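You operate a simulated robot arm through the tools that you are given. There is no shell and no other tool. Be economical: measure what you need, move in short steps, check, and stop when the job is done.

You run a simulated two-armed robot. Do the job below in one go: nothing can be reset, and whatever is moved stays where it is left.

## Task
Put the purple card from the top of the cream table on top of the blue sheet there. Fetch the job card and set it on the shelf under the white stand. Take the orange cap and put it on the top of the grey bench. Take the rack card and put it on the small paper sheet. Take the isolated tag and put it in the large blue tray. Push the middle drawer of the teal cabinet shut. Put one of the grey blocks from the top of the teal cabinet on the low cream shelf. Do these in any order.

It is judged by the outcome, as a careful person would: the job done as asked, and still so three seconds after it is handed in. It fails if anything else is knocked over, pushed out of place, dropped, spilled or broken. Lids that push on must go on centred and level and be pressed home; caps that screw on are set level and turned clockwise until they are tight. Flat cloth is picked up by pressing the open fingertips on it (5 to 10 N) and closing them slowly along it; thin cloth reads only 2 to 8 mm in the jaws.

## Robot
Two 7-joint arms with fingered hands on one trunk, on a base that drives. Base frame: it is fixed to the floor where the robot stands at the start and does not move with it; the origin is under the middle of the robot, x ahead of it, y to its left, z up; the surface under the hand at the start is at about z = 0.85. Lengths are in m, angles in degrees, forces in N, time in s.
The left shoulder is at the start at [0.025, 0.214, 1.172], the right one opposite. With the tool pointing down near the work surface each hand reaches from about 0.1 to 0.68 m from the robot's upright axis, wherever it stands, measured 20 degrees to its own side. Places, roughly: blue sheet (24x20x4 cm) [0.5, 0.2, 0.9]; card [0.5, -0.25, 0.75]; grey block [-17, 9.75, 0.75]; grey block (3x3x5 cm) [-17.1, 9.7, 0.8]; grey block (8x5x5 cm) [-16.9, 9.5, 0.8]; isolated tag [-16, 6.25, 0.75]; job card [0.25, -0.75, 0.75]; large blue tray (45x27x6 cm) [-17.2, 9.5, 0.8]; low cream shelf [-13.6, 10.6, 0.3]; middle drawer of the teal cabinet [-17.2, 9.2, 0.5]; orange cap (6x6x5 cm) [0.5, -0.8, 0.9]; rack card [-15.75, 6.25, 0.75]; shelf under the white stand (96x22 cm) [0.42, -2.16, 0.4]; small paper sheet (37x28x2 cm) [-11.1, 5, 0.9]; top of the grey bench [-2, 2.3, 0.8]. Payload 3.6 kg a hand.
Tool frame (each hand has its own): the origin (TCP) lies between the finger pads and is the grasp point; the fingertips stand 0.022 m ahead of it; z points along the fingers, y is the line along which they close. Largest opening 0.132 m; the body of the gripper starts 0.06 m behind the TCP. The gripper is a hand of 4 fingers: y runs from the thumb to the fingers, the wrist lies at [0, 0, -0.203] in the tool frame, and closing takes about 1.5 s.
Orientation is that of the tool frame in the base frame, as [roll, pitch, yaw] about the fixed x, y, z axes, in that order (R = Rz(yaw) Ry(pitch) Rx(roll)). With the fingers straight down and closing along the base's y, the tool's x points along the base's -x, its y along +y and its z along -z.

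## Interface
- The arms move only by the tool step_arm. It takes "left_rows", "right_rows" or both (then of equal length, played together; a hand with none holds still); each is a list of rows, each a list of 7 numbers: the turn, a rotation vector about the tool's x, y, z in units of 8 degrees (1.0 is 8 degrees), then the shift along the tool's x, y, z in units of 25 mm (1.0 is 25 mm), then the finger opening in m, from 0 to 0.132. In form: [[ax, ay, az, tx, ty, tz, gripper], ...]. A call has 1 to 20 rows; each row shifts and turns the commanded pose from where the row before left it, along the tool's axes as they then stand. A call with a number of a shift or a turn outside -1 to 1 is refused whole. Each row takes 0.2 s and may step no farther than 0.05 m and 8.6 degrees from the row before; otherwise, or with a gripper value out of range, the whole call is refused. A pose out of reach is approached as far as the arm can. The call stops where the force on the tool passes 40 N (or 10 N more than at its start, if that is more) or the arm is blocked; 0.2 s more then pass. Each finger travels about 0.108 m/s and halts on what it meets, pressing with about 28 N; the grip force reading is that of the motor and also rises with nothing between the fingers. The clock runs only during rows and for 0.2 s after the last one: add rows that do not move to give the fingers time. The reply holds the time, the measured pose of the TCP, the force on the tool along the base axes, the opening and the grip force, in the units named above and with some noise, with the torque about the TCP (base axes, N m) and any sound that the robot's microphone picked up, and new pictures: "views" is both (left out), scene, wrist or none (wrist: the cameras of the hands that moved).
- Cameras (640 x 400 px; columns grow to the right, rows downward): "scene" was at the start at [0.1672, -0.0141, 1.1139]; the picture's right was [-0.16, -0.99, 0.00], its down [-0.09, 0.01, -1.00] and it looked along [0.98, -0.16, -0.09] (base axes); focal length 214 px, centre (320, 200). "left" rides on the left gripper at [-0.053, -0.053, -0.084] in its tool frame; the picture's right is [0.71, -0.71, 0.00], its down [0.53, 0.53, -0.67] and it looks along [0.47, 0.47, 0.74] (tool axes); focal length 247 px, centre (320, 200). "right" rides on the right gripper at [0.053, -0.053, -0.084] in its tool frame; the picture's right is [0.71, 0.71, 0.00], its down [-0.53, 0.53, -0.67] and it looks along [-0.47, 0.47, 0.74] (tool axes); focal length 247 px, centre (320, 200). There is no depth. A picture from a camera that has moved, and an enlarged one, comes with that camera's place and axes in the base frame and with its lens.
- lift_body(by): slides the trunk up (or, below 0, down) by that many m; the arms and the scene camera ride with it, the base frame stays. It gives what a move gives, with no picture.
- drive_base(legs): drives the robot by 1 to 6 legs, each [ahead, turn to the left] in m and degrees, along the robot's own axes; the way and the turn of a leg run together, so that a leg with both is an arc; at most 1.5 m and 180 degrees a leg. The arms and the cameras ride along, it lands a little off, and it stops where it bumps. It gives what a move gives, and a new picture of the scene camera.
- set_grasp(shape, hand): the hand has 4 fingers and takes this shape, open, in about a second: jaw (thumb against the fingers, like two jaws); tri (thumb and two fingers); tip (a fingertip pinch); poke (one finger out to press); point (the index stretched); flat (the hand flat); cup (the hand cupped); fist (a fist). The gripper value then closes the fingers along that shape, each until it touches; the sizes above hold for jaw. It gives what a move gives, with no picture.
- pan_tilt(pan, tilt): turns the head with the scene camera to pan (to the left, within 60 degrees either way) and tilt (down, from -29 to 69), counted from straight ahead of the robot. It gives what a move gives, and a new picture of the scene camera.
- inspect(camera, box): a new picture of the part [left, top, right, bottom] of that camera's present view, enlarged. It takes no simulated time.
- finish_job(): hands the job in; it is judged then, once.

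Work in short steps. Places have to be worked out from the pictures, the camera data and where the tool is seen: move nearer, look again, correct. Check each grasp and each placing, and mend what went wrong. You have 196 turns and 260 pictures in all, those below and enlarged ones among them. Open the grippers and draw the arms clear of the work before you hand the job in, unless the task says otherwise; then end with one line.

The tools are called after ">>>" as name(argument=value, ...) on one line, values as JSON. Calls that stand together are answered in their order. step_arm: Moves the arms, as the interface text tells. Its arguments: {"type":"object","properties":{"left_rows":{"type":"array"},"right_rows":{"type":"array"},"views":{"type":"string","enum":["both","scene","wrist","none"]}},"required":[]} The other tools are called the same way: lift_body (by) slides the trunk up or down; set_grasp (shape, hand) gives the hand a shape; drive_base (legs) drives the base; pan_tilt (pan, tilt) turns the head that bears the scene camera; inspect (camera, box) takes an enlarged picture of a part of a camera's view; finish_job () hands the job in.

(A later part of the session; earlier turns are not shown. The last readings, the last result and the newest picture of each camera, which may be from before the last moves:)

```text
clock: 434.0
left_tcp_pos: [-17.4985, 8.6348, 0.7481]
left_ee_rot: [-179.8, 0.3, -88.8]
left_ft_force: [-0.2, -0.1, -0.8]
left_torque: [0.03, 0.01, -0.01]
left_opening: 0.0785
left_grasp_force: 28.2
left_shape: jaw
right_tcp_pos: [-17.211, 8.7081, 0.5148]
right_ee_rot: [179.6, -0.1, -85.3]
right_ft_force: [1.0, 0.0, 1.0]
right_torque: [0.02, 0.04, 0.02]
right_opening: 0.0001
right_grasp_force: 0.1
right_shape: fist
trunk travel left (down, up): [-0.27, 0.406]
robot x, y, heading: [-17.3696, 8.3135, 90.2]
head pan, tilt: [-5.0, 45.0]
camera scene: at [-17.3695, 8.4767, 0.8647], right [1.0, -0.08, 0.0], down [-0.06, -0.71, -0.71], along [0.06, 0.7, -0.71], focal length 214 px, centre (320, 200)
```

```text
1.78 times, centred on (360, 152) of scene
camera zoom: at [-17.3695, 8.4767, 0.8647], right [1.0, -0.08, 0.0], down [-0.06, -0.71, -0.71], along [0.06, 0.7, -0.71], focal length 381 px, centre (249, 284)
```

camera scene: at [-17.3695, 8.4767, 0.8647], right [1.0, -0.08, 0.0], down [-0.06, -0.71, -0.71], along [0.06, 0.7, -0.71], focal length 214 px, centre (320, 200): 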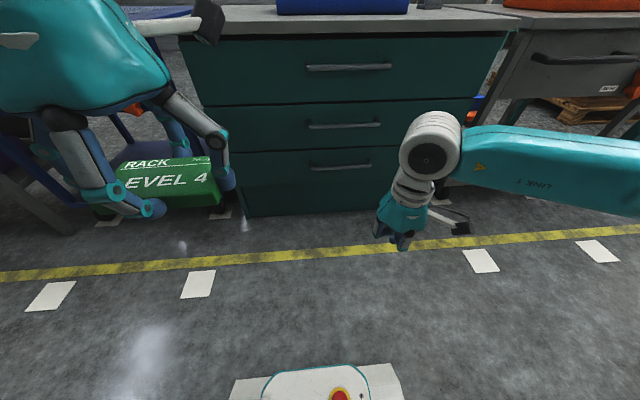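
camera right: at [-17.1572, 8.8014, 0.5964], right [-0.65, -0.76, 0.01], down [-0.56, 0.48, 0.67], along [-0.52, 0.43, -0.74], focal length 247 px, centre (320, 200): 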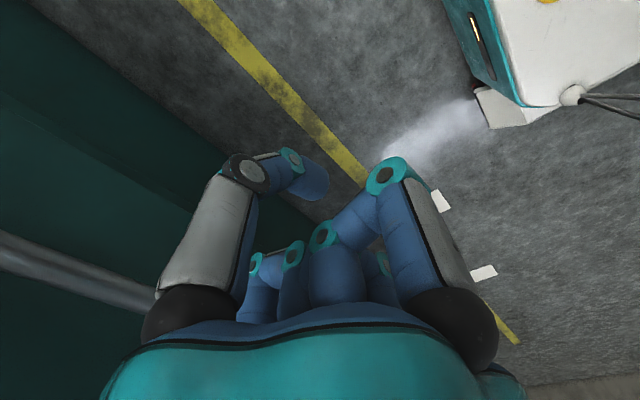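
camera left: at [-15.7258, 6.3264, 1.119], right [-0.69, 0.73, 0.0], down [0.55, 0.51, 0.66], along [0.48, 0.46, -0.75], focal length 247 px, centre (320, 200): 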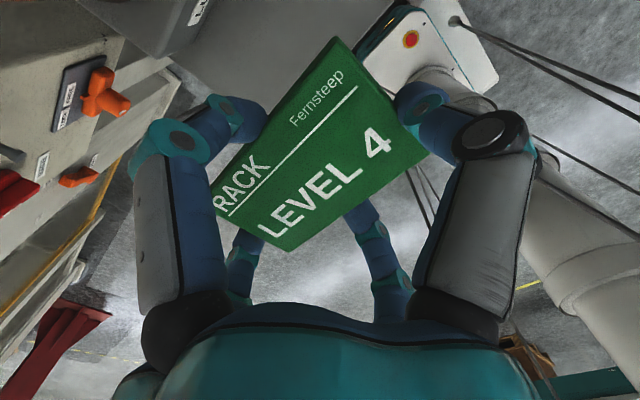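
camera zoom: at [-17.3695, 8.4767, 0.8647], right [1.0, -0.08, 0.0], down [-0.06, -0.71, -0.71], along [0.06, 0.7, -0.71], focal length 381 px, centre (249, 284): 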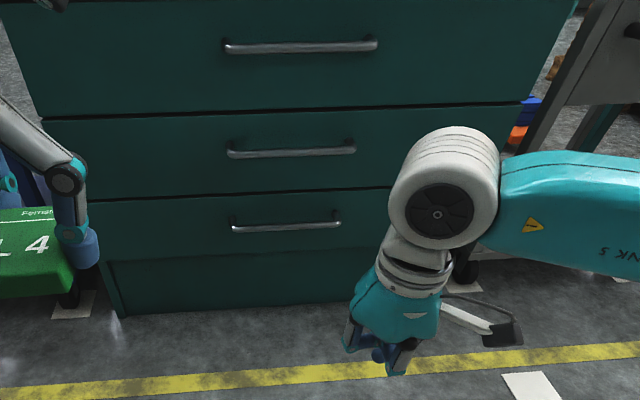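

The middle drawer is flush with the others. Now the block: I raise the trunk, reopen the right hand, and reposition toward the numbered grey cube at about (-16.97, 9.67).

>>> lift_body(by=0.4)

>>> set_grasp(hand="right", shape="jaw")

>>> step_arm(right_rows=[[0, 0, 0, 0, 0, -0.9, 0.1], [0, 0, 0, 0, 0, -0.9, 0.1], [0, 0, 0, 0, 0, -0.9, 0.1], [0, 0, 0, 0, 0, -0.9, 0.1], [0, 0, 0, 0, 0, -0.9, 0.1]], views="none")

>>> drive_base(legs=[[0, -23], [0.62, 0]])

>>> drive_base(legs=[[0, 30], [0, 25]])

```text
clock: 437.8
left_tcp_pos: [-17.4973, 8.635, 1.148]
left_ee_rot: [-179.8, 0.3, -88.8]
left_ft_force: [0.1, 0.5, -0.5]
left_torque: [0.0, 0.01, -0.01]
left_opening: 0.0784
left_grasp_force: 28.7
left_shape: jaw
right_tcp_pos: [-17.2113, 8.7083, 0.9148]
right_ee_rot: [179.5, -0.1, -85.4]
right_ft_force: [-0.5, 0.6, 0.9]
right_torque: [0.02, 0.02, -0.02]
right_opening: 0.0
right_grasp_force: 0.2
right_shape: fist
trunk travel left (down, up): [-0.67, 0.006]
robot x, y, heading: [-17.3768, 8.3154, 90.4]
head pan, tilt: [-5.0, 45.0]
```

```text
clock: 438.7
left_tcp_pos: [-17.4985, 8.6364, 1.1486]
left_ee_rot: [-179.7, 0.3, -88.8]
left_ft_force: [0.3, -0.5, -0.2]
left_torque: [-0.04, 0.02, -0.02]
left_opening: 0.0782
left_grasp_force: 28.3
left_shape: jaw
right_tcp_pos: [-17.2118, 8.7087, 0.9152]
right_ee_rot: [179.4, 0.0, -85.3]
right_ft_force: [0.2, -0.6, 0.1]
right_torque: [0.01, 0.03, 0.01]
right_opening: 0.1042
right_grasp_force: 0.0
right_shape: jaw
trunk travel left (down, up): [-0.67, 0.006]
robot x, y, heading: [-17.3777, 8.3153, 90.6]
head pan, tilt: [-5.0, 45.0]
```

```text
clock: 439.9
left_tcp_pos: [-17.4981, 8.6346, 1.1484]
left_ee_rot: [-179.8, 0.3, -88.8]
left_ft_force: [0.5, -0.2, -0.8]
left_torque: [-0.04, -0.03, 0.04]
left_opening: 0.0783
left_grasp_force: 28.0
left_shape: jaw
right_tcp_pos: [-17.2094, 8.7073, 1.0294]
right_ee_rot: [179.5, -0.1, -85.4]
right_ft_force: [-0.3, 0.5, 1.0]
right_torque: [0.01, -0.02, 0.0]
right_opening: 0.0829
right_grasp_force: 0.1
right_shape: jaw
trunk travel left (down, up): [-0.67, 0.006]
robot x, y, heading: [-17.3735, 8.3151, 90.5]
head pan, tilt: [-5.0, 45.0]
```

```text
clock: 444.6
left_tcp_pos: [-17.1223, 9.2264, 1.1484]
left_ee_rot: [-179.8, 0.3, -112.4]
left_ft_force: [-0.7, 0.3, -0.8]
left_torque: [-0.02, 0.0, -0.04]
left_opening: 0.0782
left_grasp_force: 28.3
left_shape: jaw
right_tcp_pos: [-16.8296, 9.1771, 1.0287]
right_ee_rot: [179.5, -0.2, -108.7]
right_ft_force: [1.1, 1.5, -0.7]
right_torque: [-0.02, 0.0, 0.0]
right_opening: 0.0826
right_grasp_force: 0.1
right_shape: jaw
trunk travel left (down, up): [-0.67, 0.006]
robot x, y, heading: [-17.1348, 8.882, 67.1]
head pan, tilt: [-5.0, 45.0]
camera scene: at [-17.0665, 9.0252, 1.2724], right [0.88, -0.47, 0.0], down [-0.33, -0.63, -0.71], along [0.33, 0.62, -0.71], focal length 214 px, centre (320, 200)
```

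scene: 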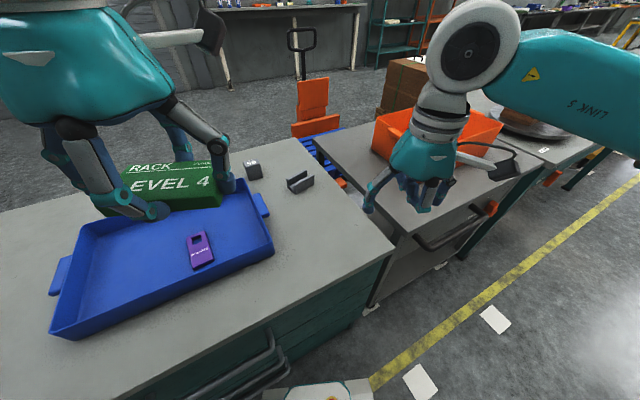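

```text
clock: 448.2
left_tcp_pos: [-17.4095, 9.0854, 1.1487]
left_ee_rot: [-179.7, 0.3, -57.3]
left_ft_force: [-1.3, -0.2, -1.4]
left_torque: [0.05, -0.02, 0.0]
left_opening: 0.0781
left_grasp_force: 27.9
left_shape: jaw
right_tcp_pos: [-17.2019, 9.2998, 1.0296]
right_ee_rot: [179.7, 0.0, -53.8]
right_ft_force: [-0.2, 0.0, -0.7]
right_torque: [0.04, -0.01, 0.03]
right_opening: 0.0824
right_grasp_force: 0.0
right_shape: jaw
trunk travel left (down, up): [-0.67, 0.006]
robot x, y, heading: [-17.1017, 8.9039, 122.4]
head pan, tilt: [-5.0, 45.0]
stopped in leg 2: the robot was blocked; the commanded pose is now the measured one
camera scene: at [-17.1788, 9.0382, 1.2725], right [0.89, 0.46, 0.0], down [0.33, -0.63, -0.71], along [-0.32, 0.63, -0.71], focal length 214 px, centre (320, 200)
```

scene: 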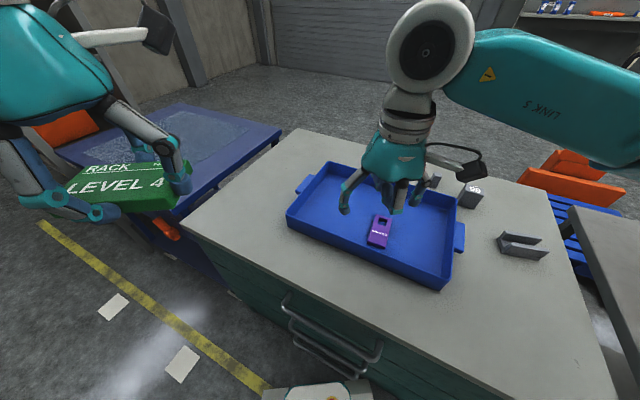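

The cube is at about (-16.985, 9.655), just out of reach. I turn 15° more to bring the right shoulder nearer, and raise the left hand so I can lower the trunk.

>>> drive_base(legs=[[0, 16]])

>>> step_arm(left_rows=[[0, 0, 0, 0.3, 0, -0.9, 0.045], [0, 0, 0, 0.3, 0, -0.9, 0.045], [0, 0, 0, 0.3, 0, -0.9, 0.045], [0, 0, 0, 0.3, 0, -0.9, 0.045], [0, 0, 0, 0.3, 0, -0.9, 0.045], [0, 0, 0, 0, 0, -0.9, 0.045], [0, 0, 0, 0, 0, -0.9, 0.045], [0, 0, 0, 0, 0, -0.9, 0.045]], right_rows=[[0, 0, 0, 0, 0, 0, 0.1], [0, 0, 0, 0, 0, 0, 0.1], [0, 0, 0, 0, 0, 0, 0.1], [0, 0, 0, 0, 0, 0, 0.1], [0, 0, 0, 0, 0, 0, 0.1], [0, 0, 0, 0, 0, 0, 0.1], [0, 0, 0, 0, 0, 0, 0.1], [0, 0, 0, 0, 0, 0, 0.1]], views="none")

>>> pan_tilt(pan=-40, tilt=35)

```text
clock: 449.5
left_tcp_pos: [-17.4459, 8.9922, 1.1504]
left_ee_rot: [-179.8, 0.4, -41.3]
left_ft_force: [0.4, -0.6, -0.6]
left_torque: [0.0, -0.06, 0.0]
left_opening: 0.0785
left_grasp_force: 28.1
left_shape: jaw
right_tcp_pos: [-17.3037, 9.2561, 1.0293]
right_ee_rot: [179.6, 0.0, -38.0]
right_ft_force: [0.1, 0.5, 0.8]
right_torque: [-0.01, -0.01, 0.01]
right_opening: 0.0826
right_grasp_force: 0.2
right_shape: jaw
trunk travel left (down, up): [-0.67, 0.006]
robot x, y, heading: [-17.0918, 8.9061, 138.4]
head pan, tilt: [-5.0, 45.0]
camera scene: at [-17.2081, 9.0151, 1.2725], right [0.72, 0.69, 0.0], down [0.49, -0.51, -0.71], along [-0.49, 0.51, -0.71], focal length 214 px, centre (320, 200)
```

scene: 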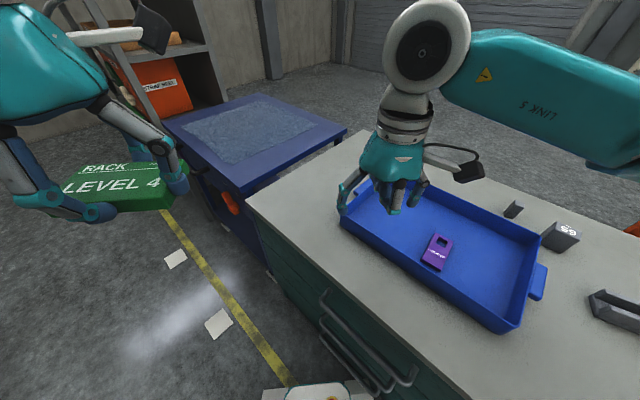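

```text
clock: 451.3
left_tcp_pos: [-17.4167, 8.968, 1.3298]
left_ee_rot: [-179.9, 0.3, -41.3]
left_ft_force: [-0.8, -0.3, 0.1]
left_torque: [0.02, -0.01, -0.01]
left_opening: 0.0786
left_grasp_force: 27.7
left_shape: jaw
right_tcp_pos: [-17.305, 9.2566, 1.03]
right_ee_rot: [179.6, 0.0, -37.9]
right_ft_force: [0.5, 0.3, -0.3]
right_torque: [-0.02, 0.02, 0.03]
right_opening: 0.0826
right_grasp_force: 0.1
right_shape: jaw
trunk travel left (down, up): [-0.67, 0.006]
robot x, y, heading: [-17.0918, 8.907, 138.5]
head pan, tilt: [-5.0, 45.0]
```

```text
clock: 452.3
left_tcp_pos: [-17.4177, 8.968, 1.3301]
left_ee_rot: [-179.9, 0.4, -41.2]
left_ft_force: [-0.1, -0.7, -0.8]
left_torque: [-0.02, 0.02, 0.02]
left_opening: 0.0782
left_grasp_force: 28.1
left_shape: jaw
right_tcp_pos: [-17.3048, 9.2559, 1.0297]
right_ee_rot: [179.6, 0.1, -37.8]
right_ft_force: [0.2, -0.6, 0.4]
right_torque: [-0.02, -0.02, 0.03]
right_opening: 0.0828
right_grasp_force: 0.1
right_shape: jaw
trunk travel left (down, up): [-0.67, 0.006]
robot x, y, heading: [-17.0989, 8.91, 138.6]
head pan, tilt: [-40.0, 35.0]
camera scene: at [-17.165, 9.0437, 1.2873], right [0.99, 0.15, 0.0], down [0.09, -0.57, -0.82], along [-0.12, 0.81, -0.57], focal length 214 px, centre (320, 200)
```

scene: 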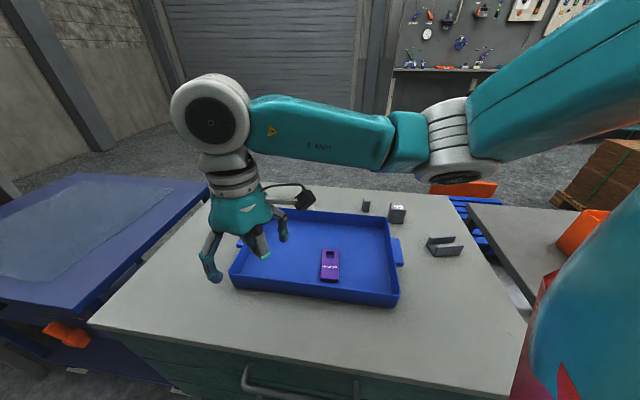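

Cube at (-16.987, 9.655). I open the right hand, swing it over toward the cube at a safe height.

>>> step_arm(right_rows=[[0, 0, 0, 0, -1, 0, 0.132], [0, 0, 0, 0, -1, 0, 0.132], [0, 0, 0, 0, -1, 0, 0.132], [0, 0, 0, 0, -1, 0, 0.132], [0, 0, 0, 0, -1, 0, 0.132], [0, 0, 0, 0, -1, 0, 0.132], [0, 0, 0, 0, -1, 0, 0.132], [0, 0, 0, 0, -1, 0, 0.132], [0, 0, 0, 0, -1, 0, 0.132], [0, 0, 0, 0, -1, 0, 0.132], [0, 0, 0, 0, -1, 0, 0.132], [0, 0, 0, 0, -1, 0, 0.132], [0, 0, 0, 0, -1, 0, 0.132], [0, 0, 0, 0, -1, 0, 0.132], [0, 0, 0, 0, -1, 0, 0.132], [0, 0, 0, 0, -1, 0, 0.132], [0, 0, 0, 0, -1, 0, 0.132], [0, 0, 0, 0, -1, 0, 0.132], [0, 0, 0, 0, -1, 0, 0.132]], views="both")

```text
clock: 456.3
left_tcp_pos: [-17.4179, 8.9682, 1.3296]
left_ee_rot: [-179.9, 0.4, -41.2]
left_ft_force: [0.0, 0.2, -0.6]
left_torque: [-0.03, -0.01, -0.01]
left_opening: 0.0783
left_grasp_force: 28.6
left_shape: jaw
right_tcp_pos: [-17.0143, 9.6312, 1.0268]
right_ee_rot: [179.6, 0.0, -37.9]
right_ft_force: [0.5, -0.1, -0.2]
right_torque: [0.0, -0.01, 0.0]
right_opening: 0.104
right_grasp_force: 0.0
right_shape: jaw
trunk travel left (down, up): [-0.67, 0.006]
robot x, y, heading: [-17.0932, 8.9083, 138.6]
head pan, tilt: [-40.0, 35.0]
camera scene: at [-17.1648, 9.044, 1.2873], right [0.99, 0.15, 0.0], down [0.09, -0.57, -0.82], along [-0.12, 0.81, -0.57], focal length 214 px, centre (320, 200)
camera right: at [-16.9391, 9.6414, 1.1098], right [0.12, -0.99, 0.0], down [-0.74, -0.09, 0.67], along [-0.67, -0.09, -0.74], focal length 247 px, centre (320, 200)
```

scene: 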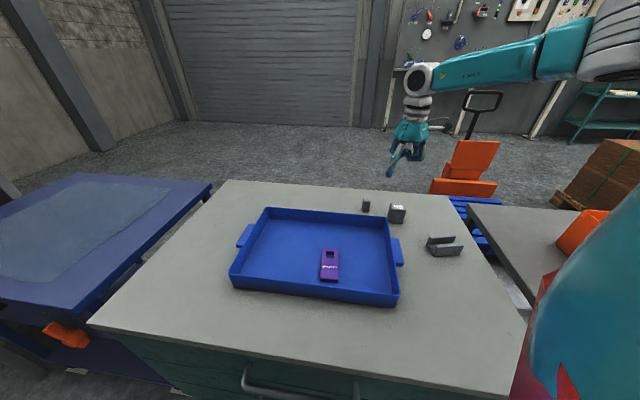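
right: 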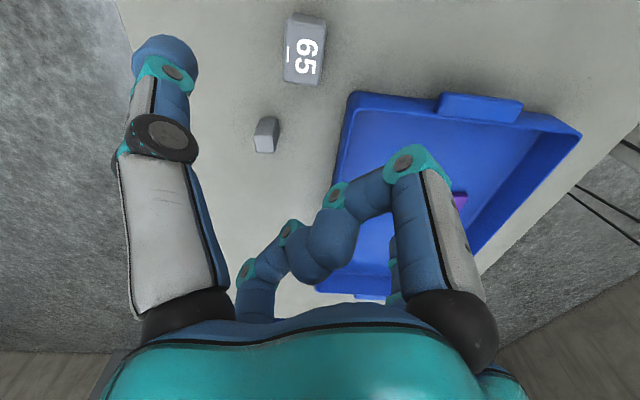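

The right fingers are still tangled from the fist. I set the hand flat, then jaw again.

>>> set_grasp(hand="right", shape="flat")

>>> set_grasp(hand="right", shape="jaw")

>>> step_arm(right_rows=[[0, 0, 0, 0, 0, 0, 0.132], [0, 0, 0, 0, 0, 0, 0.132], [0, 0, 0, 0, 0, 0, 0.132]], views="wrist")

```text
clock: 457.2
left_tcp_pos: [-17.4171, 8.967, 1.3301]
left_ee_rot: [-179.8, 0.4, -41.3]
left_ft_force: [0.0, -0.4, -0.5]
left_torque: [-0.02, 0.0, 0.0]
left_opening: 0.0782
left_grasp_force: 28.4
left_shape: jaw
right_tcp_pos: [-17.0139, 9.6307, 1.0262]
right_ee_rot: [179.6, 0.0, -37.9]
right_ft_force: [-0.2, -0.3, 0.0]
right_torque: [0.03, -0.05, -0.04]
right_opening: 0.1258
right_grasp_force: 0.1
right_shape: flat
trunk travel left (down, up): [-0.67, 0.006]
robot x, y, heading: [-17.0951, 8.9026, 138.6]
head pan, tilt: [-40.0, 35.0]
```

```text
clock: 458.1
left_tcp_pos: [-17.4174, 8.968, 1.3288]
left_ee_rot: [-179.8, 0.4, -41.3]
left_ft_force: [0.0, 0.1, -1.2]
left_torque: [0.01, -0.01, -0.02]
left_opening: 0.0783
left_grasp_force: 27.7
left_shape: jaw
right_tcp_pos: [-17.0129, 9.6306, 1.0268]
right_ee_rot: [179.5, 0.0, -37.9]
right_ft_force: [0.3, 0.3, -0.5]
right_torque: [0.0, 0.0, 0.0]
right_opening: 0.1041
right_grasp_force: 0.1
right_shape: jaw
trunk travel left (down, up): [-0.67, 0.006]
robot x, y, heading: [-17.0955, 8.9073, 138.7]
head pan, tilt: [-40.0, 35.0]
```

```text
clock: 458.9
left_tcp_pos: [-17.4162, 8.967, 1.3299]
left_ee_rot: [-179.8, 0.4, -41.2]
left_ft_force: [-0.1, -0.8, -0.6]
left_torque: [-0.01, 0.0, -0.01]
left_opening: 0.0782
left_grasp_force: 27.6
left_shape: jaw
right_tcp_pos: [-17.0148, 9.63, 1.0268]
right_ee_rot: [179.6, -0.1, -37.9]
right_ft_force: [0.0, -0.2, 0.9]
right_torque: [0.01, 0.01, -0.01]
right_opening: 0.104
right_grasp_force: 0.1
right_shape: jaw
trunk travel left (down, up): [-0.67, 0.006]
robot x, y, heading: [-17.0944, 8.9069, 138.6]
head pan, tilt: [-40.0, 35.0]
camera right: at [-16.9397, 9.6409, 1.1099], right [0.12, -0.99, 0.0], down [-0.74, -0.09, 0.67], along [-0.67, -0.09, -0.74], focal length 247 px, centre (320, 200)
```

right: 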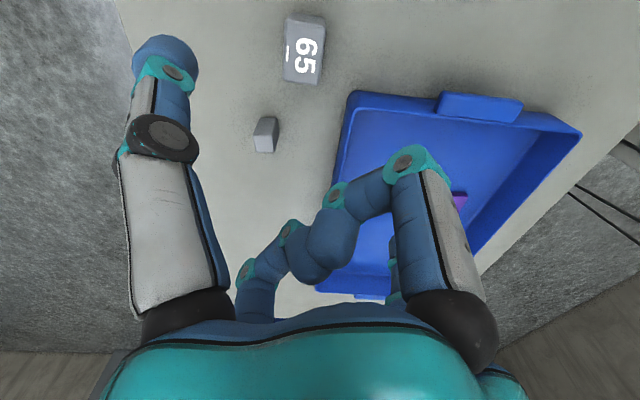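

Two fingers are interlocked. I try to free them through other shapes.

>>> set_grasp(hand="right", shape="fist")

>>> set_grasp(hand="right", shape="point")

>>> step_arm(right_rows=[[0, 0, 0, 0, 0, 0, 0.132], [0, 0, 0, 0, 0, 0, 0.132], [0, 0, 0, 0, 0, 0, 0.132]], views="wrist")

```text
clock: 459.8
left_tcp_pos: [-17.4159, 8.9682, 1.3295]
left_ee_rot: [-179.8, 0.3, -41.3]
left_ft_force: [-0.7, -0.1, -0.7]
left_torque: [-0.03, -0.03, 0.02]
left_opening: 0.0785
left_grasp_force: 28.3
left_shape: jaw
right_tcp_pos: [-17.0146, 9.6302, 1.0263]
right_ee_rot: [179.6, 0.0, -37.9]
right_ft_force: [0.2, -0.7, -0.5]
right_torque: [-0.02, -0.01, 0.01]
right_opening: 0.0
right_grasp_force: 0.0
right_shape: fist
trunk travel left (down, up): [-0.67, 0.006]
robot x, y, heading: [-17.0981, 8.9057, 138.3]
head pan, tilt: [-40.0, 35.0]
```

```text
clock: 460.7
left_tcp_pos: [-17.4171, 8.9672, 1.3299]
left_ee_rot: [-179.7, 0.4, -41.2]
left_ft_force: [0.4, 0.3, -0.1]
left_torque: [0.0, 0.0, 0.05]
left_opening: 0.0785
left_grasp_force: 28.1
left_shape: jaw
right_tcp_pos: [-17.0139, 9.6309, 1.0267]
right_ee_rot: [179.5, 0.0, -37.9]
right_ft_force: [-0.9, 0.5, -0.8]
right_torque: [-0.02, -0.02, 0.0]
right_opening: 0.1261
right_grasp_force: 0.0
right_shape: point
trunk travel left (down, up): [-0.67, 0.006]
robot x, y, heading: [-17.0932, 8.9053, 138.5]
head pan, tilt: [-40.0, 35.0]
```

```text
clock: 461.5
left_tcp_pos: [-17.4165, 8.9688, 1.3285]
left_ee_rot: [-179.8, 0.4, -41.2]
left_ft_force: [-0.1, 0.2, -1.2]
left_torque: [0.01, -0.02, 0.01]
left_opening: 0.0783
left_grasp_force: 28.2
left_shape: jaw
right_tcp_pos: [-17.0135, 9.6314, 1.0263]
right_ee_rot: [179.6, 0.0, -37.8]
right_ft_force: [0.4, 0.0, -0.1]
right_torque: [0.0, 0.0, 0.01]
right_opening: 0.1261
right_grasp_force: 0.1
right_shape: point
trunk travel left (down, up): [-0.67, 0.006]
robot x, y, heading: [-17.0944, 8.9066, 138.7]
head pan, tilt: [-40.0, 35.0]
camera right: at [-16.9397, 9.6409, 1.1098], right [0.12, -0.99, 0.01], down [-0.74, -0.09, 0.67], along [-0.67, -0.09, -0.74], focal length 247 px, centre (320, 200)
```

right: 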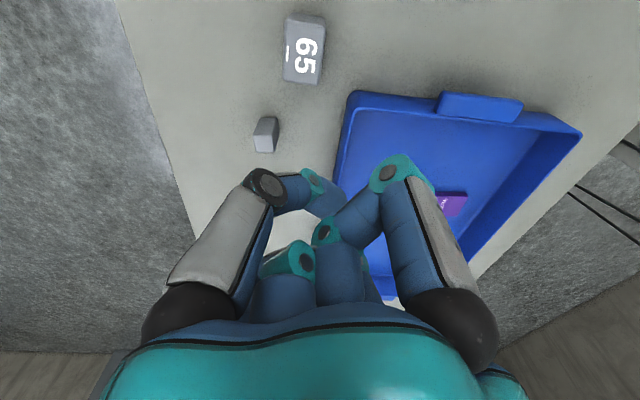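

Still locked. I try "tri" and "tip" shapes, with opening wide.

>>> set_grasp(hand="right", shape="tip")

>>> step_arm(right_rows=[[0, 0, 0, 0, 0, 0, 0.132], [0, 0, 0, 0, 0, 0, 0.132], [0, 0, 0, 0, 0, 0, 0.132]], views="wrist")

>>> set_grasp(hand="right", shape="tri")

>>> step_arm(right_rows=[[0, 0, 0, 0, 0, 0, 0.132], [0, 0, 0, 0, 0, 0, 0.132], [0, 0, 0, 0, 0, 0, 0.132]], views="wrist")

```text
clock: 462.4
left_tcp_pos: [-17.4175, 8.9693, 1.3293]
left_ee_rot: [-179.9, 0.4, -41.3]
left_ft_force: [0.3, 0.1, -0.6]
left_torque: [-0.02, -0.03, 0.0]
left_opening: 0.0782
left_grasp_force: 28.0
left_shape: jaw
right_tcp_pos: [-17.0131, 9.631, 1.0262]
right_ee_rot: [179.6, 0.0, -37.8]
right_ft_force: [0.0, 0.1, -0.7]
right_torque: [0.01, 0.0, 0.02]
right_opening: 0.132
right_grasp_force: 0.0
right_shape: tip
trunk travel left (down, up): [-0.67, 0.006]
robot x, y, heading: [-17.0951, 8.9087, 138.5]
head pan, tilt: [-40.0, 35.0]
```

```text
clock: 463.2
left_tcp_pos: [-17.4161, 8.9672, 1.3291]
left_ee_rot: [-179.8, 0.3, -41.3]
left_ft_force: [-0.3, 0.1, -0.2]
left_torque: [-0.01, -0.02, 0.01]
left_opening: 0.0783
left_grasp_force: 27.6
left_shape: jaw
right_tcp_pos: [-17.0134, 9.6309, 1.0259]
right_ee_rot: [179.6, 0.0, -37.9]
right_ft_force: [0.1, 0.7, -0.4]
right_torque: [-0.01, 0.05, 0.0]
right_opening: 0.132
right_grasp_force: 0.2
right_shape: tip
trunk travel left (down, up): [-0.67, 0.006]
robot x, y, heading: [-17.096, 8.9065, 138.7]
head pan, tilt: [-40.0, 35.0]
camera right: at [-16.9397, 9.6409, 1.1098], right [0.12, -0.99, 0.01], down [-0.74, -0.09, 0.67], along [-0.67, -0.09, -0.74], focal length 247 px, centre (320, 200)
```

right: 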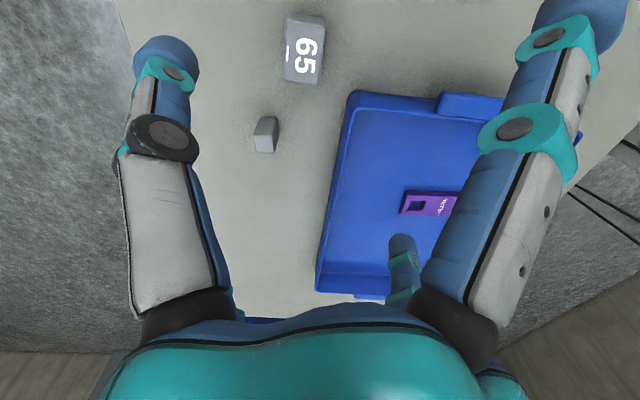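

```text
clock: 464.1
left_tcp_pos: [-17.417, 8.9683, 1.3292]
left_ee_rot: [-179.9, 0.3, -41.3]
left_ft_force: [-0.2, -0.8, -1.6]
left_torque: [-0.03, 0.02, 0.01]
left_opening: 0.0782
left_grasp_force: 27.9
left_shape: jaw
right_tcp_pos: [-17.0138, 9.6309, 1.0277]
right_ee_rot: [179.6, -0.1, -37.9]
right_ft_force: [0.3, -0.2, 0.0]
right_torque: [0.01, 0.01, 0.0]
right_opening: 0.1321
right_grasp_force: 0.0
right_shape: tri
trunk travel left (down, up): [-0.67, 0.006]
robot x, y, heading: [-17.0943, 8.9046, 138.8]
head pan, tilt: [-40.0, 35.0]
```

```text
clock: 464.9
left_tcp_pos: [-17.4158, 8.9684, 1.3296]
left_ee_rot: [-179.8, 0.3, -41.2]
left_ft_force: [0.8, 0.3, -1.2]
left_torque: [0.03, -0.04, 0.0]
left_opening: 0.0784
left_grasp_force: 28.2
left_shape: jaw
right_tcp_pos: [-17.0135, 9.6296, 1.027]
right_ee_rot: [179.6, 0.0, -37.9]
right_ft_force: [0.5, -0.3, -0.2]
right_torque: [-0.01, 0.0, 0.02]
right_opening: 0.1322
right_grasp_force: 0.0
right_shape: tri
trunk travel left (down, up): [-0.67, 0.006]
robot x, y, heading: [-17.0953, 8.9055, 138.6]
head pan, tilt: [-40.0, 35.0]
camera right: at [-16.9397, 9.6409, 1.1098], right [0.12, -0.99, 0.01], down [-0.74, -0.09, 0.67], along [-0.67, -0.09, -0.74], focal length 247 px, centre (320, 200)
```

right: 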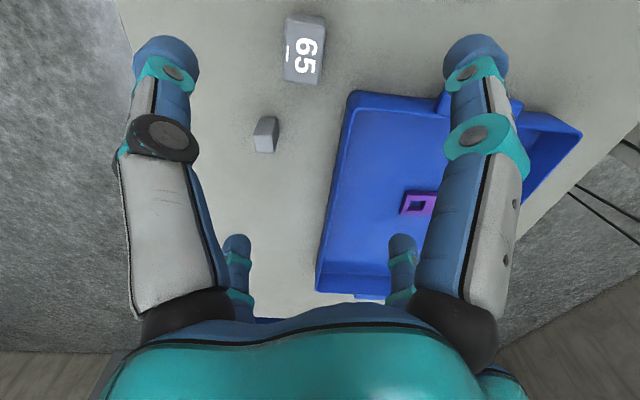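

The fingers are free again. I set jaw, align the hand with the block's axes over (-16.99, 9.648), and descend partway with a partial opening.

>>> set_grasp(hand="right", shape="jaw")

>>> step_arm(right_rows=[[0, 0, 0, 0.3, -1, 0, 0.1], [0, 0, -0.79, 0, -0.1, 0, 0.1], [0, 0, -0.79, 0, 0, 0, 0.1], [0, 0, -0.79, 0, 0, 0, 0.1], [0, 0, -0.79, 0, 0, 0, 0.1], [0, 0, -0.79, 0, 0, 0, 0.1], [0, 0, -0.79, 0, 0, 0, 0.1], [0, 0, 0, 0, 0, 0.9, 0.1], [0, 0, 0, 0, 0, 0.9, 0.1], [0, 0, 0, 0, 0, 0, 0.1]], views="wrist")

```text
clock: 465.8
left_tcp_pos: [-17.417, 8.9677, 1.3287]
left_ee_rot: [-179.8, 0.3, -41.3]
left_ft_force: [0.3, 0.1, 0.1]
left_torque: [-0.01, 0.0, 0.02]
left_opening: 0.0784
left_grasp_force: 28.0
left_shape: jaw
right_tcp_pos: [-17.0141, 9.6295, 1.0262]
right_ee_rot: [179.6, -0.1, -37.9]
right_ft_force: [0.2, 1.1, 0.1]
right_torque: [0.01, -0.02, 0.03]
right_opening: 0.1321
right_grasp_force: 0.0
right_shape: jaw
trunk travel left (down, up): [-0.67, 0.006]
robot x, y, heading: [-17.0982, 8.9017, 138.6]
head pan, tilt: [-40.0, 35.0]
```

```text
clock: 468.0
left_tcp_pos: [-17.4176, 8.9673, 1.3293]
left_ee_rot: [-179.7, 0.4, -41.4]
left_ft_force: [-0.9, -0.4, -1.1]
left_torque: [0.02, -0.03, 0.01]
left_opening: 0.0784
left_grasp_force: 27.9
left_shape: jaw
right_tcp_pos: [-16.9902, 9.647, 0.9801]
right_ee_rot: [179.7, 0.1, -0.1]
right_ft_force: [-0.3, 0.8, 0.4]
right_torque: [-0.02, 0.02, 0.03]
right_opening: 0.1004
right_grasp_force: 0.1
right_shape: jaw
trunk travel left (down, up): [-0.67, 0.006]
robot x, y, heading: [-17.0977, 8.91, 138.9]
head pan, tilt: [-40.0, 35.0]
camera right: at [-16.9385, 9.7022, 1.0638], right [0.71, -0.71, 0.0], down [-0.52, -0.52, 0.67], along [-0.47, -0.48, -0.74], focal length 247 px, centre (320, 200)
```

right: 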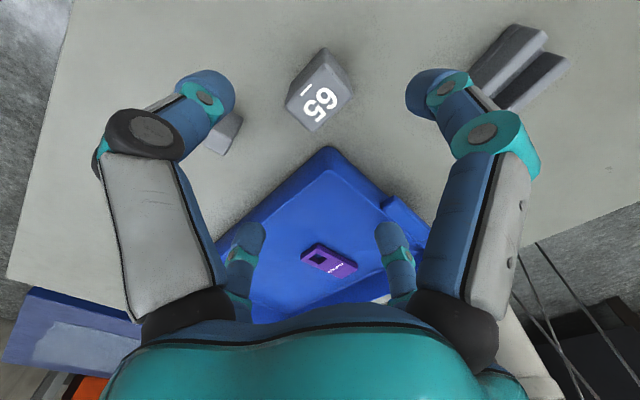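

The "65" block is centred beneath the hand. I lower the trunk 0.1 m and then check.

>>> lift_body(by=-0.1)

>>> step_arm(right_rows=[[0, 0, 0, 0.05, -0.1, 0.6, 0.1], [0, 0, 0, 0, 0, 0.5, 0.1], [0, 0, 0, 0, 0, 0, 0.1]], views="wrist")

```text
clock: 469.4
left_tcp_pos: [-17.4168, 8.9685, 1.2295]
left_ee_rot: [-179.8, 0.5, -41.3]
left_ft_force: [0.0, -0.5, -1.5]
left_torque: [0.01, -0.02, -0.03]
left_opening: 0.0785
left_grasp_force: 27.7
left_shape: jaw
right_tcp_pos: [-16.9903, 9.6487, 0.8814]
right_ee_rot: [179.7, 0.2, -0.1]
right_ft_force: [-0.1, 0.4, 0.3]
right_torque: [0.0, 0.02, 0.0]
right_opening: 0.1003
right_grasp_force: 0.1
right_shape: jaw
trunk travel left (down, up): [-0.57, 0.106]
robot x, y, heading: [-17.0951, 8.9052, 138.7]
head pan, tilt: [-40.0, 35.0]
```

```text
clock: 470.2
left_tcp_pos: [-17.4159, 8.9691, 1.2297]
left_ee_rot: [-179.8, 0.3, -41.4]
left_ft_force: [-0.1, -0.7, -0.8]
left_torque: [0.01, -0.03, -0.01]
left_opening: 0.0783
left_grasp_force: 27.9
left_shape: jaw
right_tcp_pos: [-16.9898, 9.6497, 0.8538]
right_ee_rot: [179.7, 0.2, 0.0]
right_ft_force: [0.2, 0.5, -1.0]
right_torque: [0.03, 0.0, 0.01]
right_opening: 0.1004
right_grasp_force: 0.0
right_shape: jaw
trunk travel left (down, up): [-0.57, 0.106]
robot x, y, heading: [-17.0974, 8.9036, 138.6]
head pan, tilt: [-40.0, 35.0]
camera right: at [-16.9371, 9.7045, 0.9362], right [0.71, -0.71, 0.0], down [-0.52, -0.52, 0.67], along [-0.48, -0.48, -0.74], focal length 247 px, centre (320, 200)
```

right: 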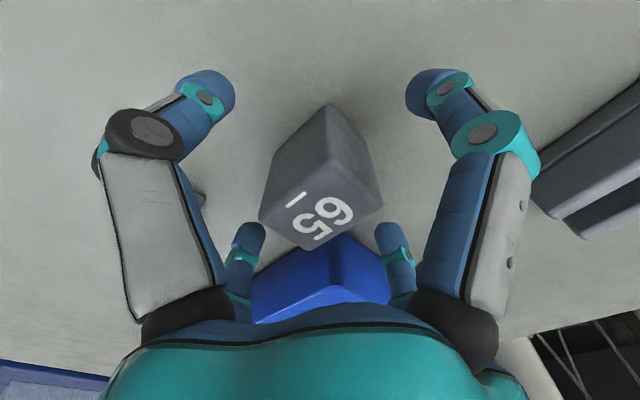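

Centred. I lower 1.2 cm more and close on it.

>>> step_arm(right_rows=[[0, 0, 0, 0, 0, 0.5, 0.1], [0, 0, 0, 0, 0, 0, 0.08], [0, 0, 0, 0, 0, 0, 0.06], [0, 0, 0, 0, 0, 0, 0.04], [0, 0, 0, 0, 0, 0, 0.02], [0, 0, 0, 0, 0, 0, 0.02], [0, 0, 0, 0, 0, 0, 0.02], [0, 0, 0, 0, 0, 0, 0.02]], views="wrist")

```text
clock: 472.0
left_tcp_pos: [-17.4174, 8.9685, 1.2296]
left_ee_rot: [-179.8, 0.3, -41.3]
left_ft_force: [0.1, -0.5, -0.4]
left_torque: [0.0, 0.0, -0.02]
left_opening: 0.0785
left_grasp_force: 28.0
left_shape: jaw
right_tcp_pos: [-16.99, 9.65, 0.8409]
right_ee_rot: [179.7, 0.2, -0.1]
right_ft_force: [-0.5, 0.1, 0.6]
right_torque: [0.0, 0.02, 0.01]
right_opening: 0.0292
right_grasp_force: 28.3
right_shape: jaw
trunk travel left (down, up): [-0.57, 0.106]
robot x, y, heading: [-17.0951, 8.9071, 138.6]
head pan, tilt: [-40.0, 35.0]
camera right: at [-16.9375, 9.7043, 0.924], right [0.71, -0.71, 0.0], down [-0.52, -0.52, 0.67], along [-0.48, -0.48, -0.74], focal length 247 px, centre (320, 200)
```

right: 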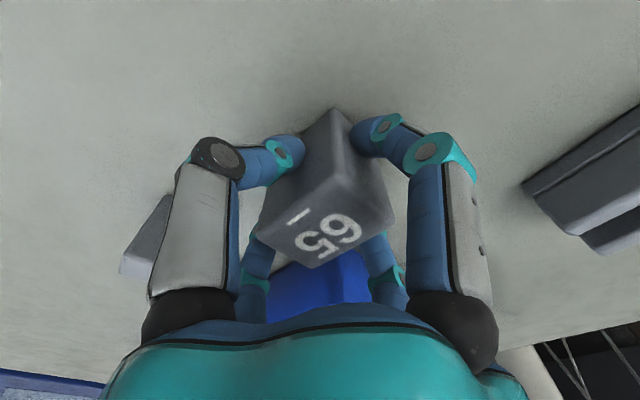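

Firmly gripped. I lift with the trunk and check the hold.

>>> lift_body(by=0.1)

>>> step_arm(right_rows=[[0, 0, 0, 0, 0, -0.9, 0.02], [0, 0, 0, 0, 0, -0.9, 0.02], [0, 0, 0, 0, 0, -0.9, 0.02], [0, 0, 0.79, 0, 0, 0, 0.02], [0, 0, 0.79, 0, 0, 0, 0.02], [0, 0, 0.79, 0, 0, 0, 0.02], [0, 0, 0.79, 0, 0, 0, 0.02], [0, 0, 0.79, 0, 0, 0, 0.02], [0, 0, 0, 0, 1, 0, 0.02], [0, 0, 0, 0, 1, 0, 0.02], [0, 0, 0, 0, 1, 0, 0.02], [0, 0, 0, 0, 1, 0, 0.02], [0, 0, 0, 0.8, 1, 0, 0.02], [0, 0, 0, 0.8, 1, 0, 0.02], [0, 0, 0, 0.8, 1, 0, 0.02], [0, 0, 0, 0.8, 1, 0, 0.02]], views="both")

```text
clock: 473.3
left_tcp_pos: [-17.4173, 8.9694, 1.3293]
left_ee_rot: [-179.8, 0.3, -41.2]
left_ft_force: [-0.7, -0.2, -1.1]
left_torque: [0.01, 0.02, 0.02]
left_opening: 0.0786
left_grasp_force: 27.7
left_shape: jaw
right_tcp_pos: [-16.9896, 9.6495, 0.9414]
right_ee_rot: [179.6, 0.1, 0.1]
right_ft_force: [-0.2, -0.1, -1.7]
right_torque: [-0.01, 0.01, -0.02]
right_opening: 0.0291
right_grasp_force: 27.5
right_shape: jaw
trunk travel left (down, up): [-0.67, 0.006]
robot x, y, heading: [-17.0945, 8.9088, 138.6]
head pan, tilt: [-40.0, 35.0]
```

```text
clock: 476.7
left_tcp_pos: [-17.4166, 8.968, 1.3283]
left_ee_rot: [-179.9, 0.3, -41.3]
left_ft_force: [0.0, 0.4, -1.2]
left_torque: [-0.03, 0.0, 0.01]
left_opening: 0.0781
left_grasp_force: 28.6
left_shape: jaw
right_tcp_pos: [-17.0264, 9.4389, 1.0105]
right_ee_rot: [179.5, 0.1, -31.6]
right_ft_force: [-0.2, -0.3, -0.2]
right_torque: [0.01, 0.0, 0.0]
right_opening: 0.0292
right_grasp_force: 28.2
right_shape: jaw
trunk travel left (down, up): [-0.67, 0.006]
robot x, y, heading: [-17.0921, 8.9086, 138.8]
head pan, tilt: [-40.0, 35.0]
camera scene: at [-17.1648, 9.0435, 1.2874], right [0.99, 0.15, 0.0], down [0.09, -0.57, -0.82], along [-0.12, 0.81, -0.57], focal length 214 px, centre (320, 200)
camera right: at [-16.9539, 9.4564, 1.0933], right [0.23, -0.97, 0.0], down [-0.72, -0.17, 0.67], along [-0.65, -0.16, -0.74], focal length 247 px, centre (320, 200)
```

scene: 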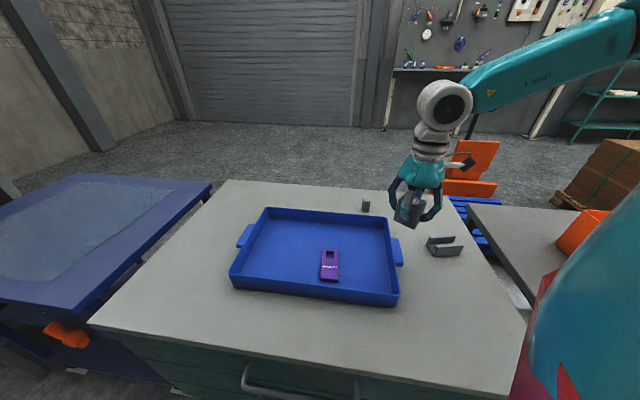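
right: 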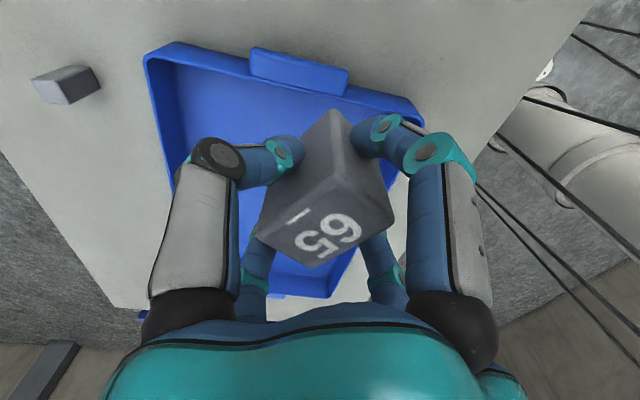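

The block is held. I raise the right hand to clear the orange bin, then back away from the cabinet.

>>> step_arm(right_rows=[[0, 0, 0, 0, 0.5, -0.9, 0.02], [0, 0, 0, 0, 0.5, -0.9, 0.02], [0, 0, 0, 0, 0.5, -0.9, 0.02], [0, 0, 0, 0, 0.5, -0.9, 0.02], [0, 0, 0, 0, 0.5, -0.9, 0.02], [0, 0, 0, 0, 0.5, -0.9, 0.02]], views="none")

>>> drive_base(legs=[[-0.5, 0], [-0.5, 0]])

>>> drive_base(legs=[[0, -30], [0, -30]])

>>> drive_base(legs=[[0, -30]])

```text
clock: 478.1
left_tcp_pos: [-17.4169, 8.9683, 1.3304]
left_ee_rot: [-179.9, 0.3, -41.3]
left_ft_force: [0.0, -0.2, -0.7]
left_torque: [0.02, 0.02, 0.0]
left_opening: 0.0784
left_grasp_force: 28.4
left_shape: jaw
right_tcp_pos: [-17.0656, 9.3761, 1.1458]
right_ee_rot: [179.6, 0.0, -31.6]
right_ft_force: [1.3, 0.2, -2.0]
right_torque: [-0.03, -0.02, -0.02]
right_opening: 0.029
right_grasp_force: 28.0
right_shape: jaw
trunk travel left (down, up): [-0.67, 0.006]
robot x, y, heading: [-17.0946, 8.9055, 138.8]
head pan, tilt: [-40.0, 35.0]
```

```text
clock: 483.6
left_tcp_pos: [-16.6695, 8.3101, 1.3288]
left_ee_rot: [-179.8, 0.5, -41.2]
left_ft_force: [0.1, -0.5, -0.7]
left_torque: [-0.01, -0.02, -0.01]
left_opening: 0.0783
left_grasp_force: 28.4
left_shape: jaw
right_tcp_pos: [-16.3179, 8.7172, 1.1452]
right_ee_rot: [179.6, 0.0, -31.5]
right_ft_force: [0.5, 0.4, -0.4]
right_torque: [0.0, 0.02, -0.01]
right_opening: 0.0292
right_grasp_force: 28.5
right_shape: jaw
trunk travel left (down, up): [-0.67, 0.006]
robot x, y, heading: [-16.346, 8.2482, 138.7]
head pan, tilt: [-40.0, 35.0]
camera scene: at [-16.4176, 8.3861, 1.2874], right [0.99, 0.15, 0.0], down [0.09, -0.57, -0.82], along [-0.12, 0.81, -0.57], focal length 214 px, centre (320, 200)
```

scene: 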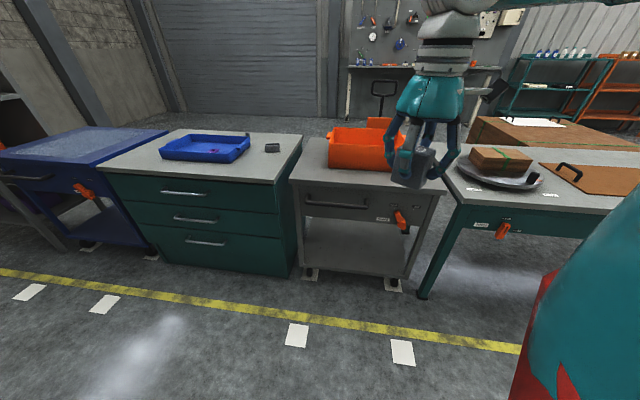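

```text
clock: 486.7
left_tcp_pos: [-16.492, 8.5492, 1.3324]
left_ee_rot: [-179.9, 0.4, -94.4]
left_ft_force: [-0.3, -0.3, -0.4]
left_torque: [-0.01, 0.06, 0.0]
left_opening: 0.0785
left_grasp_force: 28.2
left_shape: jaw
right_tcp_pos: [-15.9546, 8.5127, 1.1463]
right_ee_rot: [179.5, 0.0, -84.5]
right_ft_force: [0.1, -0.3, -0.7]
right_torque: [0.03, 0.04, -0.02]
right_opening: 0.0291
right_grasp_force: 28.5
right_shape: jaw
trunk travel left (down, up): [-0.67, 0.006]
robot x, y, heading: [-16.3834, 8.2566, 85.0]
head pan, tilt: [-40.0, 35.0]
stopped in leg 2: the robot was blocked; the commanded pose is now the measured one
camera scene: at [-16.3142, 8.3924, 1.2872], right [0.71, -0.71, 0.0], down [-0.41, -0.41, -0.82], along [0.58, 0.58, -0.58], focal length 214 px, centre (320, 200)
```

scene: 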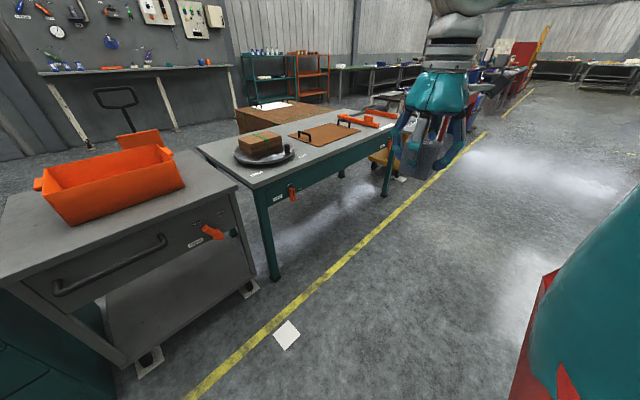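

```text
clock: 488.6
left_tcp_pos: [-16.3336, 8.5614, 1.3318]
left_ee_rot: [-179.9, 0.3, -124.0]
left_ft_force: [-0.3, 0.5, -0.4]
left_torque: [-0.03, -0.01, -0.02]
left_opening: 0.0787
left_grasp_force: 28.0
left_shape: jaw
right_tcp_pos: [-15.8853, 8.2625, 1.1479]
right_ee_rot: [179.6, 0.2, -114.6]
right_ft_force: [-0.3, -0.1, -1.1]
right_torque: [0.03, -0.02, 0.03]
right_opening: 0.0292
right_grasp_force: 27.8
right_shape: jaw
trunk travel left (down, up): [-0.67, 0.006]
robot x, y, heading: [-16.4005, 8.2654, 54.8]
head pan, tilt: [-40.0, 35.0]
camera scene: at [-16.2737, 8.3487, 1.2874], right [0.26, -0.97, 0.0], down [-0.55, -0.15, -0.82], along [0.79, 0.21, -0.57], focal length 214 px, centre (320, 200)
```

scene: 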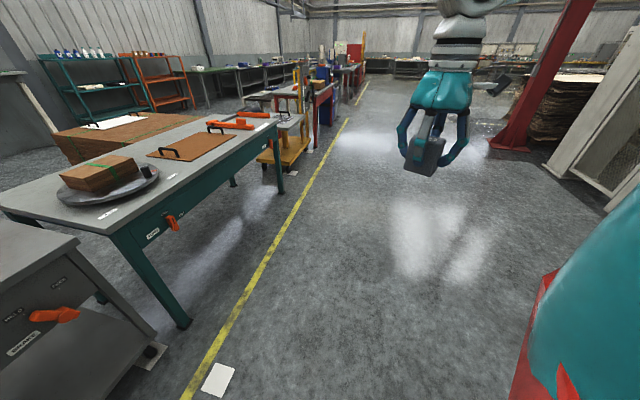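

The low cream shelf should be beyond the teal table near (-13.6, 10.6). I drive east along the aisle and look left.

>>> drive_base(legs=[[0, -28], [0, -26]])

>>> drive_base(legs=[[1.5, 0], [1.2, 0]])

>>> pan_tilt(pan=60, tilt=20)

```text
clock: 491.8
left_tcp_pos: [-16.1179, 8.3921, 1.3327]
left_ee_rot: [-180.0, 0.3, -176.6]
left_ft_force: [0.5, -0.3, -1.2]
left_torque: [0.05, 0.0, 0.01]
left_opening: 0.0781
left_grasp_force: 28.6
left_shape: jaw
right_tcp_pos: [-16.0836, 7.8532, 1.1478]
right_ee_rot: [179.5, 0.2, -167.0]
right_ft_force: [-0.4, -0.2, -0.4]
right_torque: [0.01, 0.0, -0.02]
right_opening: 0.0293
right_grasp_force: 28.3
right_shape: jaw
trunk travel left (down, up): [-0.67, 0.006]
robot x, y, heading: [-16.3987, 8.3, 1.5]
head pan, tilt: [-40.0, 35.0]
stopped in leg 2: the robot was blocked; the commanded pose is now the measured one
camera scene: at [-16.255, 8.2478, 1.2872], right [-0.62, -0.78, 0.0], down [-0.45, 0.36, -0.82], along [0.64, -0.51, -0.57], focal length 214 px, centre (320, 200)
```

scene: 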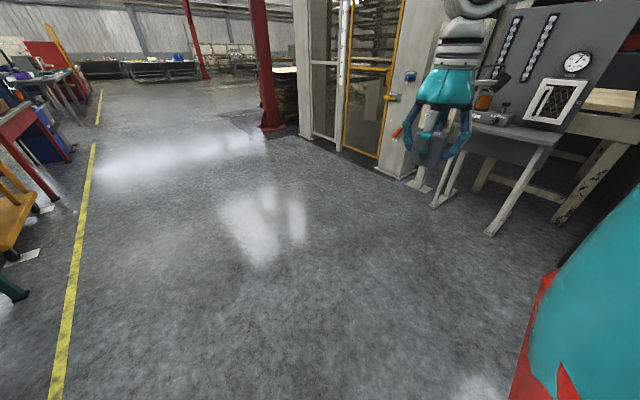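

```text
clock: 504.8
left_tcp_pos: [-13.4322, 8.4708, 1.3319]
left_ee_rot: [-179.8, 0.5, -176.7]
left_ft_force: [0.8, 0.0, -0.3]
left_torque: [0.05, 0.01, 0.01]
left_opening: 0.0784
left_grasp_force: 28.5
left_shape: jaw
right_tcp_pos: [-13.3997, 7.9312, 1.1483]
right_ee_rot: [179.6, 0.2, -167.3]
right_ft_force: [0.2, 0.2, -0.9]
right_torque: [0.02, 0.02, -0.02]
right_opening: 0.0292
right_grasp_force: 28.1
right_shape: jaw
trunk travel left (down, up): [-0.67, 0.006]
robot x, y, heading: [-13.7141, 8.3802, 1.4]
head pan, tilt: [-40.0, 35.0]
camera scene: at [-13.5693, 8.3273, 1.2873], right [-0.63, -0.78, 0.0], down [-0.45, 0.36, -0.82], along [0.64, -0.51, -0.57], focal length 214 px, centre (320, 200)
```

scene: 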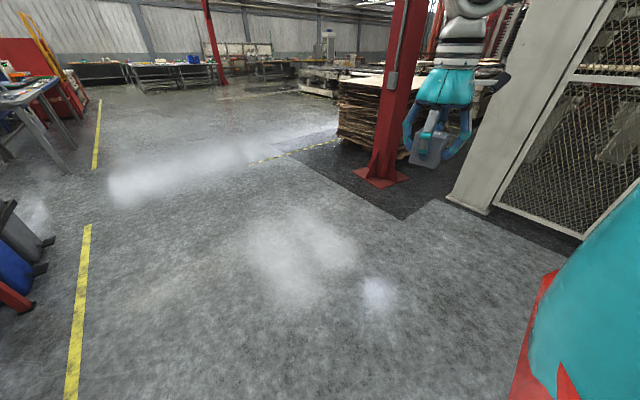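

```text
clock: 506.6
left_tcp_pos: [-13.4316, 8.4701, 1.3324]
left_ee_rot: [-179.8, 0.4, -176.8]
left_ft_force: [0.2, -0.3, 0.5]
left_torque: [0.03, -0.02, -0.01]
left_opening: 0.0785
left_grasp_force: 27.6
left_shape: jaw
right_tcp_pos: [-13.3981, 7.9329, 1.1486]
right_ee_rot: [179.6, 0.2, -167.3]
right_ft_force: [0.7, -0.9, -0.2]
right_torque: [0.0, 0.0, 0.01]
right_opening: 0.0292
right_grasp_force: 27.6
right_shape: jaw
trunk travel left (down, up): [-0.67, 0.006]
robot x, y, heading: [-13.7138, 8.3815, 1.2]
head pan, tilt: [60.0, 20.0]
camera scene: at [-13.5931, 8.464, 1.3112], right [0.88, -0.48, 0.0], down [-0.17, -0.3, -0.94], along [0.45, 0.82, -0.34], focal length 214 px, centre (320, 200)
```

scene: 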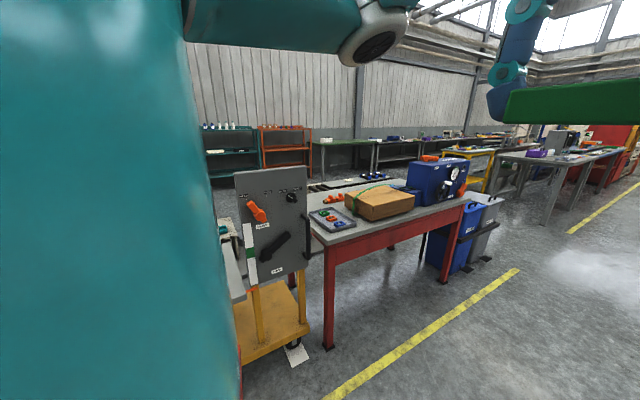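

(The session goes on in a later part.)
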